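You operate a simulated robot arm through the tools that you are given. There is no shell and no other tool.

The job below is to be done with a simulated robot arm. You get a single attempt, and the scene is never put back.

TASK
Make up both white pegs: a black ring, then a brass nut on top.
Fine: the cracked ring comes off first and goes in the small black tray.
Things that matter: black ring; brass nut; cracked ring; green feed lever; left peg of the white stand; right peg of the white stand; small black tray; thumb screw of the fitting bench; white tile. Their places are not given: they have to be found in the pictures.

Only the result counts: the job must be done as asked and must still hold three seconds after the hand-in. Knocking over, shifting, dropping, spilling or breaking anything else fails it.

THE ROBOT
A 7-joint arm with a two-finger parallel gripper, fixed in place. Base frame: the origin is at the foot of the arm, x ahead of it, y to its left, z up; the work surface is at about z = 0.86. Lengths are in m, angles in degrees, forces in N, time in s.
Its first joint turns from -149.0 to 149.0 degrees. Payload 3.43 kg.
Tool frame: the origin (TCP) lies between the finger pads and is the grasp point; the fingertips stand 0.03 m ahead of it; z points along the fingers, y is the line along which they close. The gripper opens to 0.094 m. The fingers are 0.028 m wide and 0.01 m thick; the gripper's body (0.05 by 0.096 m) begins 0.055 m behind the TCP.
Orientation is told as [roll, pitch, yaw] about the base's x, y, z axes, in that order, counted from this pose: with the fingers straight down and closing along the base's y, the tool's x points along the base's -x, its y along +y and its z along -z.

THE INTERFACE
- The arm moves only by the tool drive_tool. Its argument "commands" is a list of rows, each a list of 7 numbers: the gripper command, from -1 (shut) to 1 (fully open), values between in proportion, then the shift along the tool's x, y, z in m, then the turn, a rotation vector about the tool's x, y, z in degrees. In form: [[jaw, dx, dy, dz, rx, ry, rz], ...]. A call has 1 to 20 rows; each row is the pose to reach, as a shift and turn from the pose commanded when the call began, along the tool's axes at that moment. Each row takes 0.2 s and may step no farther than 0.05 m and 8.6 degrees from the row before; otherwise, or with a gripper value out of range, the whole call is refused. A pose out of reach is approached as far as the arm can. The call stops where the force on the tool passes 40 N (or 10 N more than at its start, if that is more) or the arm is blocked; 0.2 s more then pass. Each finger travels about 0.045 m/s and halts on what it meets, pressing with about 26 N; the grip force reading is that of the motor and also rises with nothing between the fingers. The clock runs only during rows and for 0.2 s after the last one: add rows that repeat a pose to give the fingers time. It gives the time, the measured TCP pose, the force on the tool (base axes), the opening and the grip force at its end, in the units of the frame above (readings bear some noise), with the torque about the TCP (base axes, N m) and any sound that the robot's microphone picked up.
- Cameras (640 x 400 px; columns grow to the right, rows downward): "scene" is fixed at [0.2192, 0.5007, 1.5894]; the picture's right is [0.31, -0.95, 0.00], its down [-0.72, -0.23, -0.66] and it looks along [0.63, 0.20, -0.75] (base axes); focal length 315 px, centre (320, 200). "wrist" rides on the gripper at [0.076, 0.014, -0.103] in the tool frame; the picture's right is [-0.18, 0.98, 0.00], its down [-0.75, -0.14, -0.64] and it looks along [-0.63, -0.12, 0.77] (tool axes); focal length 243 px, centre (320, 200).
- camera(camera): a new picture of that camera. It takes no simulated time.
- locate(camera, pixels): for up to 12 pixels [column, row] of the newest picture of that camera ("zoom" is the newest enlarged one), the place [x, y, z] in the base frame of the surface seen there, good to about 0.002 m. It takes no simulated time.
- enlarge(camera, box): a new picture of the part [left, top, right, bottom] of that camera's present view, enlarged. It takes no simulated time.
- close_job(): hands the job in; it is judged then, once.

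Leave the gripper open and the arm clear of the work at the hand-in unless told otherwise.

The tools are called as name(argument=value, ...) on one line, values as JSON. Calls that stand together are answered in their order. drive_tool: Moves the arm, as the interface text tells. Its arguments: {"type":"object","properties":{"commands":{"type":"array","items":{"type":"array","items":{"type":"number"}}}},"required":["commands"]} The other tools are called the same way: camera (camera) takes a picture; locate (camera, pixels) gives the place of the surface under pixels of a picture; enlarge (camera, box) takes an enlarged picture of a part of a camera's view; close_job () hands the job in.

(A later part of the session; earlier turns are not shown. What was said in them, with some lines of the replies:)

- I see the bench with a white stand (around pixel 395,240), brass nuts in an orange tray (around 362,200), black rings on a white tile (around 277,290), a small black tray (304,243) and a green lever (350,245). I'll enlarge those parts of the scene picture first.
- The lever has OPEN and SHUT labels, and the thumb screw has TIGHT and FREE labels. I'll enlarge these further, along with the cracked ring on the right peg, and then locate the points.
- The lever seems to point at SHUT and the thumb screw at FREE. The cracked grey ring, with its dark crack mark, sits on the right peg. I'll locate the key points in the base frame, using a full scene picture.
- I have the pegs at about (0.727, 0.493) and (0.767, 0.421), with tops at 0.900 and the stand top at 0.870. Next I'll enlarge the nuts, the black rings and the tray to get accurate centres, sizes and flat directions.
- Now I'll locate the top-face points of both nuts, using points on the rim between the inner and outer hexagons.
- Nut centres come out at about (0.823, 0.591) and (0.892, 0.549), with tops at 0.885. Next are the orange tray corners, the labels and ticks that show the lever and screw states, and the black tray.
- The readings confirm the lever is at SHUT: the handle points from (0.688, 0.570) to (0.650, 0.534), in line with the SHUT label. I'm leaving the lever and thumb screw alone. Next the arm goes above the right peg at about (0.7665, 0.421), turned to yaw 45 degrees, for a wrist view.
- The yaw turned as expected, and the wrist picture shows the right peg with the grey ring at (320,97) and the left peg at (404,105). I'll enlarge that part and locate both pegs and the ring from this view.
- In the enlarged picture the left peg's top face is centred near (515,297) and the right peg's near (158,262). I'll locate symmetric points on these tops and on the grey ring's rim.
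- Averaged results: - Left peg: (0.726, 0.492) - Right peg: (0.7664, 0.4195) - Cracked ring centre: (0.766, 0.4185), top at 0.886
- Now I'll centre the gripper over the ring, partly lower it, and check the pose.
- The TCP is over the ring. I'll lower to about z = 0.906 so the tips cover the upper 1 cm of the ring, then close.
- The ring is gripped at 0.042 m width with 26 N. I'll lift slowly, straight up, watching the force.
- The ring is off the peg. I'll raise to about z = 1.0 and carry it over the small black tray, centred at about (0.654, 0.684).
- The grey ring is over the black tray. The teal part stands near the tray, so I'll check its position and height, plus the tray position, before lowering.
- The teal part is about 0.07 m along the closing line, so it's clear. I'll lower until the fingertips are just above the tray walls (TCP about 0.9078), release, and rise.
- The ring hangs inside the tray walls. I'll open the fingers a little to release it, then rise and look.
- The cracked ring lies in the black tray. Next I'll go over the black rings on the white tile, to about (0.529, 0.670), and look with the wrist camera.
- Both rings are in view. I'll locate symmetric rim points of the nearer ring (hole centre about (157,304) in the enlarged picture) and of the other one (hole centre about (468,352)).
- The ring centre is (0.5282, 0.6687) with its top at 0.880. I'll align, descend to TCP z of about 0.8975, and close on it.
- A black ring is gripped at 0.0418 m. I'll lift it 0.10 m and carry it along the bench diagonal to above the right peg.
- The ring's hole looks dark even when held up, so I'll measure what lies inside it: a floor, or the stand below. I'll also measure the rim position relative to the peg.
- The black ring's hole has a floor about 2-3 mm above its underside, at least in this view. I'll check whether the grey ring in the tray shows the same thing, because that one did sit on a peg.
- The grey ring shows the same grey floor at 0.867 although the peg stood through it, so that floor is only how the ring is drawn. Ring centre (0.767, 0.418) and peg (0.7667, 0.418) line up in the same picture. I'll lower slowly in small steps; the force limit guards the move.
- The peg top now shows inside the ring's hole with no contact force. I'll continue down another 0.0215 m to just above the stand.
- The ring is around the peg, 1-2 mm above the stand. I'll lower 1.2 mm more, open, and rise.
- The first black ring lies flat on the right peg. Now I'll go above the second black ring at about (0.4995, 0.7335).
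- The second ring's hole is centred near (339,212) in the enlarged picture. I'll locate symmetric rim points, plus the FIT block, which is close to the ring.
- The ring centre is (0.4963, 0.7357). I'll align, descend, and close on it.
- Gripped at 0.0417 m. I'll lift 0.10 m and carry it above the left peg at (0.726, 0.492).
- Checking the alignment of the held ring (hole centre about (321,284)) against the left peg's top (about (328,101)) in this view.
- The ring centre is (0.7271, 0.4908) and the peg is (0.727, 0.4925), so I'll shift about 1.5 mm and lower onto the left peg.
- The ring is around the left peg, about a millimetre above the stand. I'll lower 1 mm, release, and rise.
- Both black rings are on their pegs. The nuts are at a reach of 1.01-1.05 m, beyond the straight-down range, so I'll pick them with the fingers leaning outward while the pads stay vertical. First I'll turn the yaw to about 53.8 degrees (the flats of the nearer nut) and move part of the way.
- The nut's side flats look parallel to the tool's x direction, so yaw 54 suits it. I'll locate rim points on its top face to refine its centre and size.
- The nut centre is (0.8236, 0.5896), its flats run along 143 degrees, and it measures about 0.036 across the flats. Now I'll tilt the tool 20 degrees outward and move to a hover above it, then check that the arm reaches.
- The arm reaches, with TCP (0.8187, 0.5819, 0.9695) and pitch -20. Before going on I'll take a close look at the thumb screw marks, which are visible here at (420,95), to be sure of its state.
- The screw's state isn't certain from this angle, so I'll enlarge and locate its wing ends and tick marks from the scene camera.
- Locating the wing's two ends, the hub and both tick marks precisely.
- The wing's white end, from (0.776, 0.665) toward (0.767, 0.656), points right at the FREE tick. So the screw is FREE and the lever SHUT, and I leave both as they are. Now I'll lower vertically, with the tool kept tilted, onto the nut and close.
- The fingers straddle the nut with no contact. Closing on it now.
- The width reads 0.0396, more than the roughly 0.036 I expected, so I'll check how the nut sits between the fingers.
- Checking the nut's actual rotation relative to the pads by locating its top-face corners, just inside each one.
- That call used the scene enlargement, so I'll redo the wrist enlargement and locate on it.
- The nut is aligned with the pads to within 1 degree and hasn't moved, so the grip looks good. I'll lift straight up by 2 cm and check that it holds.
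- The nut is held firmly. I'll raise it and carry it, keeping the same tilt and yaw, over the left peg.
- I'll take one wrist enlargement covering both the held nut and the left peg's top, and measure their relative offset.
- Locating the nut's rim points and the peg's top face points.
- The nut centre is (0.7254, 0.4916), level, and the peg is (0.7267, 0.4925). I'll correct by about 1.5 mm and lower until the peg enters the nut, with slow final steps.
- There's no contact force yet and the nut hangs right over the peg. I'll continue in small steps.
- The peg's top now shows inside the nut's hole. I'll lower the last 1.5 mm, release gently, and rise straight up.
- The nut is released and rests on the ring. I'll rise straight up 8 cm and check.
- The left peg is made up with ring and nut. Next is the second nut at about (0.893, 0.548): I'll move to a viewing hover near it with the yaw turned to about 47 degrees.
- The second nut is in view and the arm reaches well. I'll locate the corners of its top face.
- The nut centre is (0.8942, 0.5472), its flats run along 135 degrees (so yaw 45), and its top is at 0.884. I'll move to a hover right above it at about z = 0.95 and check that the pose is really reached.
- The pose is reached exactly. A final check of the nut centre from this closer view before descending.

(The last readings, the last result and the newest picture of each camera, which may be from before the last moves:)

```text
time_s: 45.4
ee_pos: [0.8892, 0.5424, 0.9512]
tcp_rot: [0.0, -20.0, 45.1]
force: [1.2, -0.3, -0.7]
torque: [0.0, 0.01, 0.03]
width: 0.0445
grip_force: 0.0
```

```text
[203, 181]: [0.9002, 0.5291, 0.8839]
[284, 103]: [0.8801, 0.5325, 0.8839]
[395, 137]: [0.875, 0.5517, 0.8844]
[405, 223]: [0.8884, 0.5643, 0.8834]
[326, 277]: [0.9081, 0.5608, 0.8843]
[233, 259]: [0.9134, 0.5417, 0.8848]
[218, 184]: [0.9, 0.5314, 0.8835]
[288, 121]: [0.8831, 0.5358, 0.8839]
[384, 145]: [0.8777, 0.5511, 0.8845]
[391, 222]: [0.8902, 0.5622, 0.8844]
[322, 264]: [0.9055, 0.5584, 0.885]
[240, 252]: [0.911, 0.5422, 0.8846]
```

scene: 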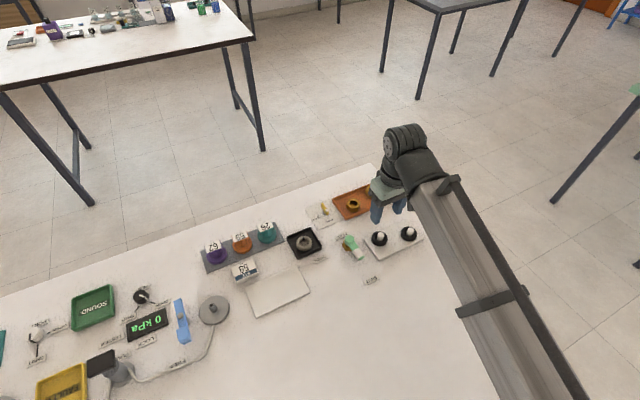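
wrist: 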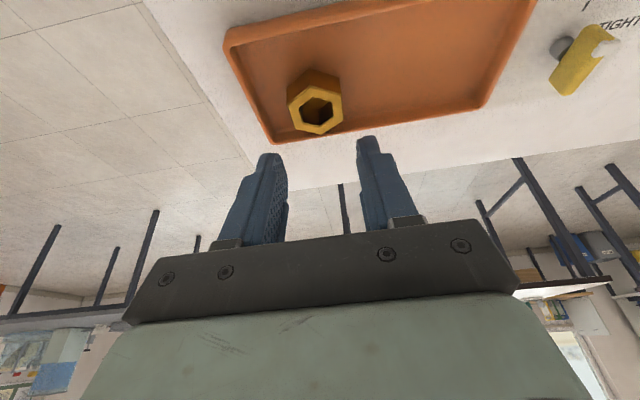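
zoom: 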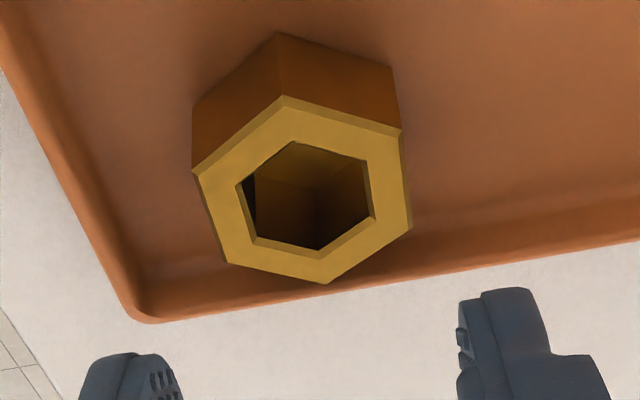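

The centre is confirmed at (0.8944, 0.5468). Descending vertically 5.1 cm and closing on the nut.

drive_tool(commands=[[-0.05, 0.0068, -0.0004, 0.0188, 0, 0, 0], [-0.05, 0.0123, -0.0004, 0.0338, 0, 0, 0], [-0.05, 0.0154, -0.0004, 0.0423, 0, 0, 0], [-0.05, 0.0174, -0.0004, 0.0479, 0, 0, 0], [-0.05, 0.0174, -0.0004, 0.0479, 0, 0, 0]])

enlarge(camera="wrist", box=[240, 100, 400, 220])

```text
time_s: 46.6
ee_pos: [0.8898, 0.5418, 0.8997]
tcp_rot: [0.0, -20.0, 45.1]
force: [-0.7, 1.0, -0.2]
torque: [0.0, 0.0, 0.01]
width: 0.0445
grip_force: 0.0
```

```text
3.33 times, centred on (320, 160) of wrist
```

zoom: 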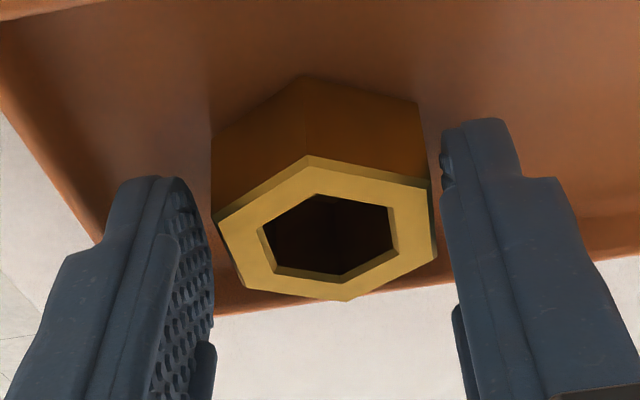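

The fingers straddle the nut with even gaps and no contact. I'll close, then lift slightly.

drive_tool(commands=[[-0.5, 0, 0, 0, 0, 0, 0], [-0.5, 0, 0, 0, 0, 0, 0], [-0.5, 0, 0, 0, 0, 0, 0], [-0.5, 0, 0, 0, 0, 0, 0], [-0.5, -0.0034, 0, -0.0094, 0, 0, 0], [-0.5, -0.0068, 0, -0.0188, 0, 0, 0], [-0.5, -0.0068, 0, -0.0188, 0, 0, 0]])

enlarge(camera="wrist", box=[240, 100, 400, 220])

```text
time_s: 48.2
ee_pos: [0.8895, 0.5404, 0.9203]
tcp_rot: [0.0, -20.0, 45.1]
force: [0.4, 0.1, -1.2]
torque: [-0.03, 0.04, 0.01]
width: 0.039
grip_force: 25.8
```

```text
3.33 times, centred on (320, 160) of wrist
```

zoom: 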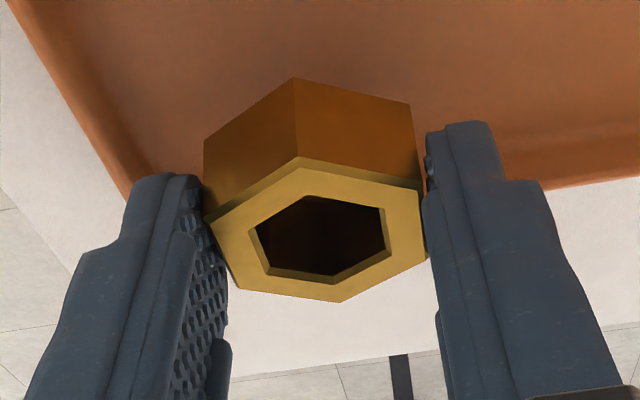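

The second nut is held. I'll raise it and carry it, keeping the same tilt and yaw, over the right peg.

drive_tool(commands=[[-0.5, -0.0103, 0, -0.0282, 0, 0, 0], [-0.5, -0.0205, 0, -0.0564, 0, 0, 0], [-0.5, 0.0134, 0.0001, -0.0687, 0, 0, 0], [-0.5, 0.0473, 0.0002, -0.0811, 0, 0, 0], [-0.5, 0.0812, 0.0002, -0.0934, 0, 0, 0], [-0.5, 0.1151, 0.0003, -0.1058, 0, 0, 0], [-0.5, 0.149, 0.0004, -0.1181, 0, 0, 0], [-0.5, 0.149, 0.0004, -0.1181, 0, 0, 0]])

camera(camera="wrist")

enlarge(camera="wrist", box=[240, 60, 400, 200])

```text
time_s: 50.0
ee_pos: [0.7626, 0.4138, 0.9801]
tcp_rot: [-0.1, -20.0, 45.1]
force: [-0.5, 0.0, -0.3]
torque: [-0.01, -0.03, -0.03]
width: 0.0393
grip_force: 26.1
```

```text
taken
```

wrist: 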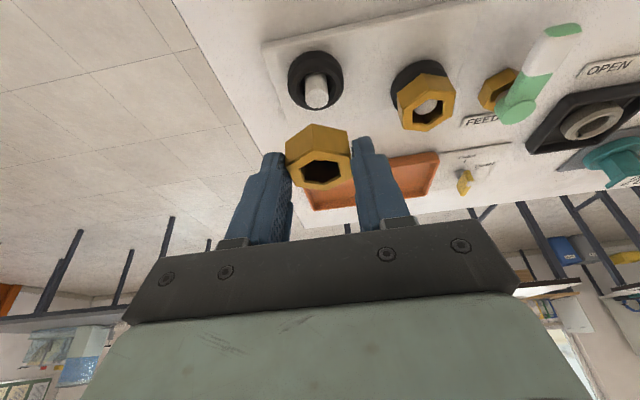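

```text
2.86 times, centred on (320, 130) of wrist
```

zoom: 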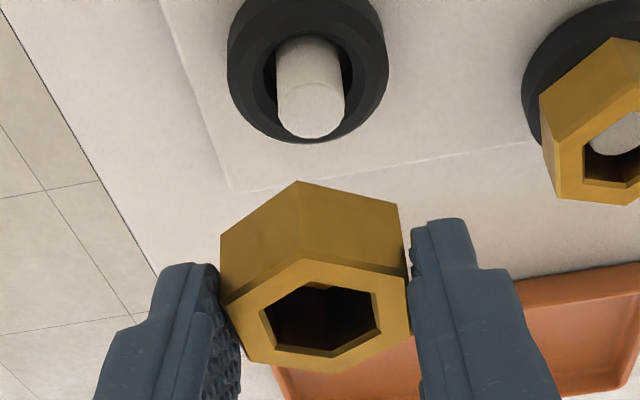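

Measuring the nut rim against the right peg's top (about (311,112) in this enlargement).

locate(camera="zoom", pixels=[[231, 307], [303, 264], [400, 281], [405, 328], [337, 367], [253, 353], [243, 310], [304, 271], [391, 287], [397, 328], [334, 361], [261, 351]])

locate(camera="zoom", pixels=[[311, 112], [296, 112], [326, 112], [311, 126], [311, 100], [301, 122], [321, 122], [301, 104], [321, 104], [286, 112], [337, 112], [311, 133]])

```text
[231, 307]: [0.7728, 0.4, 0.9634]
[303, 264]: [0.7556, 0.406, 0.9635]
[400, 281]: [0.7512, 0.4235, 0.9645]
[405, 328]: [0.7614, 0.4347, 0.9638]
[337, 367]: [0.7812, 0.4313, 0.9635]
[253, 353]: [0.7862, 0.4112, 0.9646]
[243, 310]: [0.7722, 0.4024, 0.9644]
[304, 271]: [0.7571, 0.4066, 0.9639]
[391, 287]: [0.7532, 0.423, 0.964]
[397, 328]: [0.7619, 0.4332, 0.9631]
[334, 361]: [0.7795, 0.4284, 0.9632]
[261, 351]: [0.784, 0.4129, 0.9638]
```

```text
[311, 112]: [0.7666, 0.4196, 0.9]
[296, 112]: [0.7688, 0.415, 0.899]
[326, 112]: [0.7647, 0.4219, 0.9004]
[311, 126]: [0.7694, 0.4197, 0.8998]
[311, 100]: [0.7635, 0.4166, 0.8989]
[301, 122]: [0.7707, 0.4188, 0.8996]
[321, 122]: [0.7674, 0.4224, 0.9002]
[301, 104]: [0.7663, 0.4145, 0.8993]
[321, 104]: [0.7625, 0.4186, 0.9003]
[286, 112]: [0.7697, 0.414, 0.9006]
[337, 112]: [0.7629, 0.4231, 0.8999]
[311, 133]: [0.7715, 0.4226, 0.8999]
```

The nut centre is (0.7681, 0.4178) and the peg is (0.7666, 0.4186). I'll shift 1.6 mm and lower slowly onto the right peg.

drive_tool(commands=[[-0.5, 0.009, 0.0016, 0.0234, 0, 0, 0], [-0.5, 0.0141, 0.0016, 0.0375, 0, 0, 0], [-0.5, 0.0154, 0.0016, 0.0412, 0, 0, 0], [-0.5, 0.0168, 0.0016, 0.045, 0, 0, 0], [-0.5, 0.0182, 0.0016, 0.0488, 0, 0, 0], [-0.5, 0.0194, 0.0016, 0.0521, 0, 0, 0], [-0.5, 0.0194, 0.0016, 0.0521, 0, 0, 0]])

camera(camera="wrist")

enlarge(camera="wrist", box=[250, 90, 390, 195])

```text
time_s: 51.6
ee_pos: [0.761, 0.4144, 0.9231]
tcp_rot: [0.0, -19.9, 45.0]
force: [0.4, 0.3, -0.3]
torque: [-0.01, -0.02, 0.04]
width: 0.0392
grip_force: 26.0
```

```text
taken
```

wrist: 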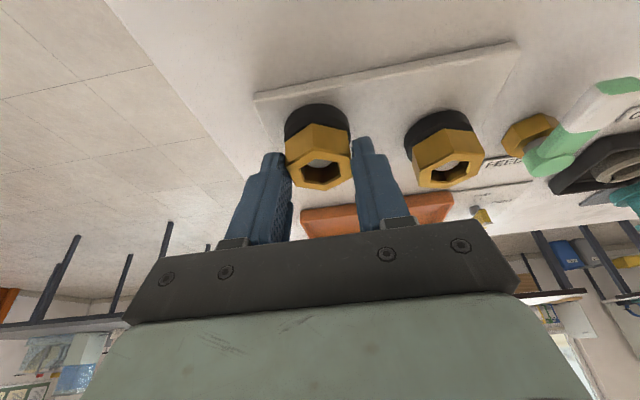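

```text
3.81 times, centred on (320, 142) of wrist
```

zoom: 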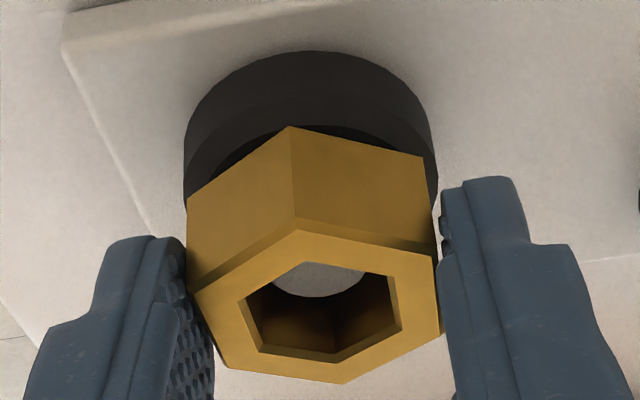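

The peg is inside the nut's hole with no side force. I'll lower the last 2.2 mm, release, and rise straight up.

drive_tool(commands=[[-0.5, 0.0004, 0, 0.0011, 0, 0, 0], [-0.5, 0.0008, 0, 0.0021, 0, 0, 0], [-0.5, 0.0008, 0, 0.0021, 0, 0, 0], [0.0, 0.0008, 0, 0.0021, 0, 0, 0], [0.0, 0.0008, 0, 0.0021, 0, 0, 0], [0.0, 0.0008, 0, 0.0021, 0, 0, 0]])

enlarge(camera="wrist", box=[250, 90, 390, 195])

```text
time_s: 53.0
ee_pos: [0.7621, 0.4147, 0.9217]
tcp_rot: [0.0, -20.0, 45.1]
force: [-1.1, -0.6, 0.3]
torque: [0.03, 0.0, -0.03]
width: 0.0472
grip_force: 0.1
```

```text
3.81 times, centred on (320, 142) of wrist
```

zoom: 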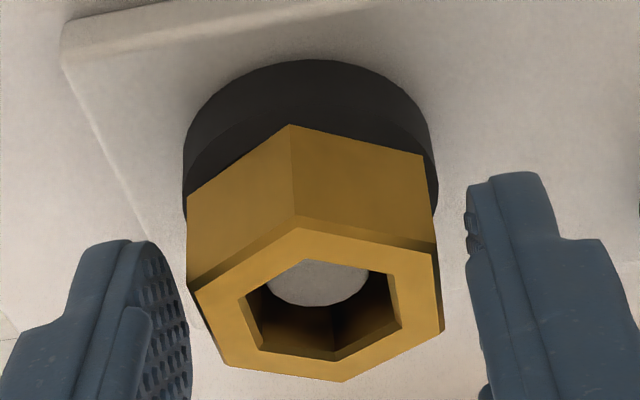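

The nut rests flush on the ring and the fingers are clear. I'll rise straight up 12 cm, open the gripper, and review the whole scene.

drive_tool(commands=[[0.0, -0.0034, 0, -0.0094, 0, 0, 0], [0.0, -0.0103, 0, -0.0282, 0, 0, 0], [0.0, -0.0205, 0, -0.0564, 0, 0, 0], [0.3, -0.0308, 0, -0.0846, 0, 0, 0], [0.6, -0.041, 0, -0.1128, 0, 0, 0], [1.0, -0.041, 0, -0.1128, 0, 0, 0], [1.0, -0.041, 0, -0.1128, 0, 0, 0], [1.0, -0.041, 0, -0.1128, 0, 0, 0]])

camera(camera="scene")

enlarge(camera="scene", box=[280, 170, 440, 290])

camera(camera="wrist")

```text
time_s: 54.8
ee_pos: [0.7617, 0.4161, 1.0427]
tcp_rot: [0.1, -20.0, 45.1]
force: [0.1, 0.1, -0.2]
torque: [-0.02, 0.01, -0.01]
width: 0.0944
grip_force: 0.1
```

```text
taken
```

scene: 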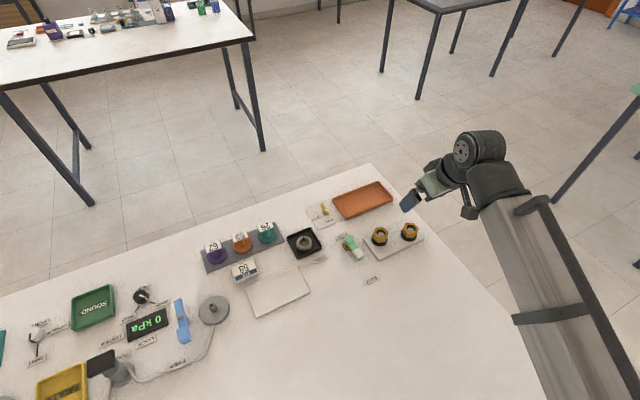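

```text
3.33 times, centred on (360, 230) of scene
```

zoom: 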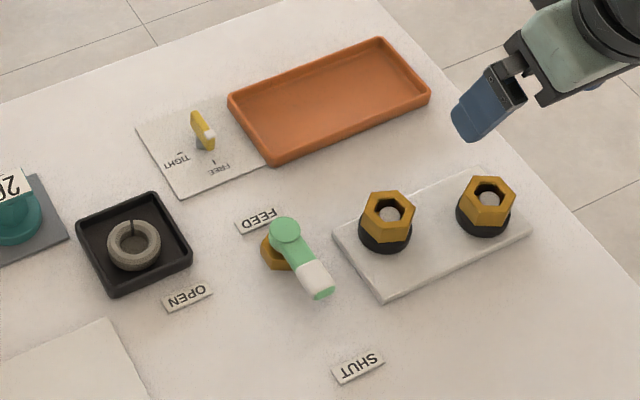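

```text
taken
```

wrist: 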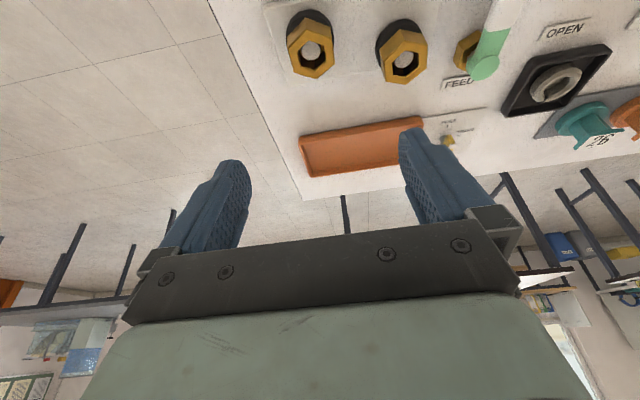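

Both pegs carry a ring and a nut, and the cracked ring is in the black tray. A last check that both nuts sit level at the expected height, and that the lever and screw are unchanged.

enlarge(camera="scene", box=[360, 205, 424, 250])

locate(camera="zoom", pixels=[[140, 180], [220, 180], [140, 270], [240, 230], [410, 140], [490, 130], [440, 220], [530, 170], [178, 225], [470, 175]])

```text
8.89 times, centred on (392, 228) of scene
```

zoom: 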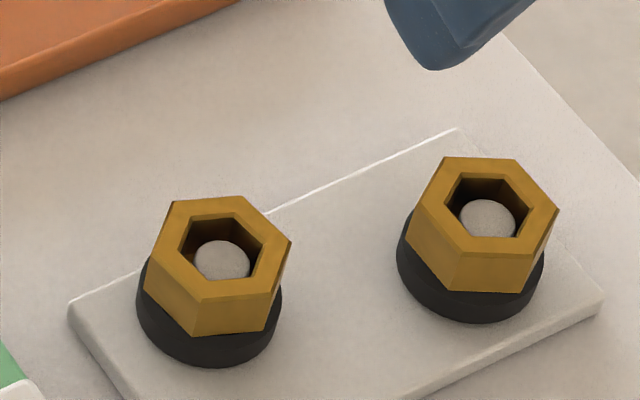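

```text
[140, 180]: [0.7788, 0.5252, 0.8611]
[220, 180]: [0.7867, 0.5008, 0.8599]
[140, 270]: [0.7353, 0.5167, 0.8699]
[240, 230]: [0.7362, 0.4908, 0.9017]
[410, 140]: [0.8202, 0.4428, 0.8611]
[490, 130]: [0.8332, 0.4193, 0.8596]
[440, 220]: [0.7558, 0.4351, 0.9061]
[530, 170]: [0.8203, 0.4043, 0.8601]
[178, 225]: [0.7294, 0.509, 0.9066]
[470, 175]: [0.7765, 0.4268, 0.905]
```

The nut tops are at 0.906, which matches stand, ring and nut stacked, and both are level on their pegs. The lever still points to SHUT and the screw to FREE. I'll raise the arm a bit farther from the work before handing in.

drive_tool(commands=[[1.0, -0.0137, 0, -0.0376, 0, 0, 0], [1.0, -0.0274, 0, -0.0752, 0, 0, 0], [1.0, -0.0274, 0, -0.0752, 0, 0, 0], [1.0, -0.0274, 0, -0.0752, 0, 0, 0]])

camera(camera="scene")

```text
time_s: 55.8
ee_pos: [0.7626, 0.4144, 1.1217]
tcp_rot: [-0.1, -20.0, 45.1]
force: [-0.6, -0.1, -0.5]
torque: [0.01, 0.04, -0.01]
width: 0.0939
grip_force: 0.1
```

```text
taken
```

scene: 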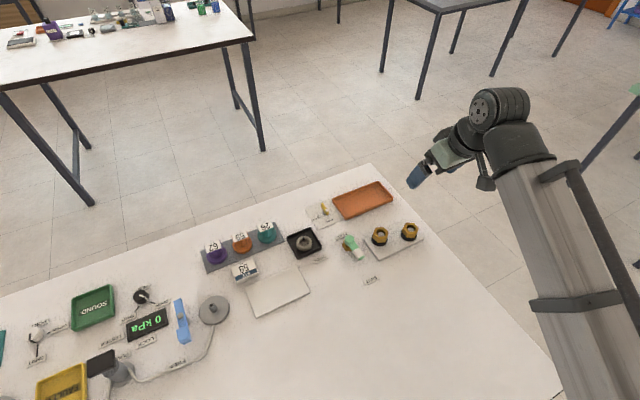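

Both pegs have a black ring with a brass nut on top, the cracked ring is in the small black tray, and nothing else has moved. The gripper is open and clear of the work, so I'm handing in.

close_job()

```text
The job is handed in.
```

The job is handed in. Both white pegs now carry a black ring with a brass nut on top, and the cracked ring is in the small black tray.

- **Order:** the cracked ring came off the right peg first. After that, both black rings went on the pegs, then both nuts.
- **Final check:** both nuts sat level, with their tops at 0.906 m, which matches a ring and a nut stacked on the stand.
- **Left alone:** I didn't touch the green feed lever or the thumb screw. The lever is still at SHUT and the screw at FREE. In the last picture nothing else on the bench looked moved.
- **Arm:** the gripper was open and the arm well above the work at hand-in.
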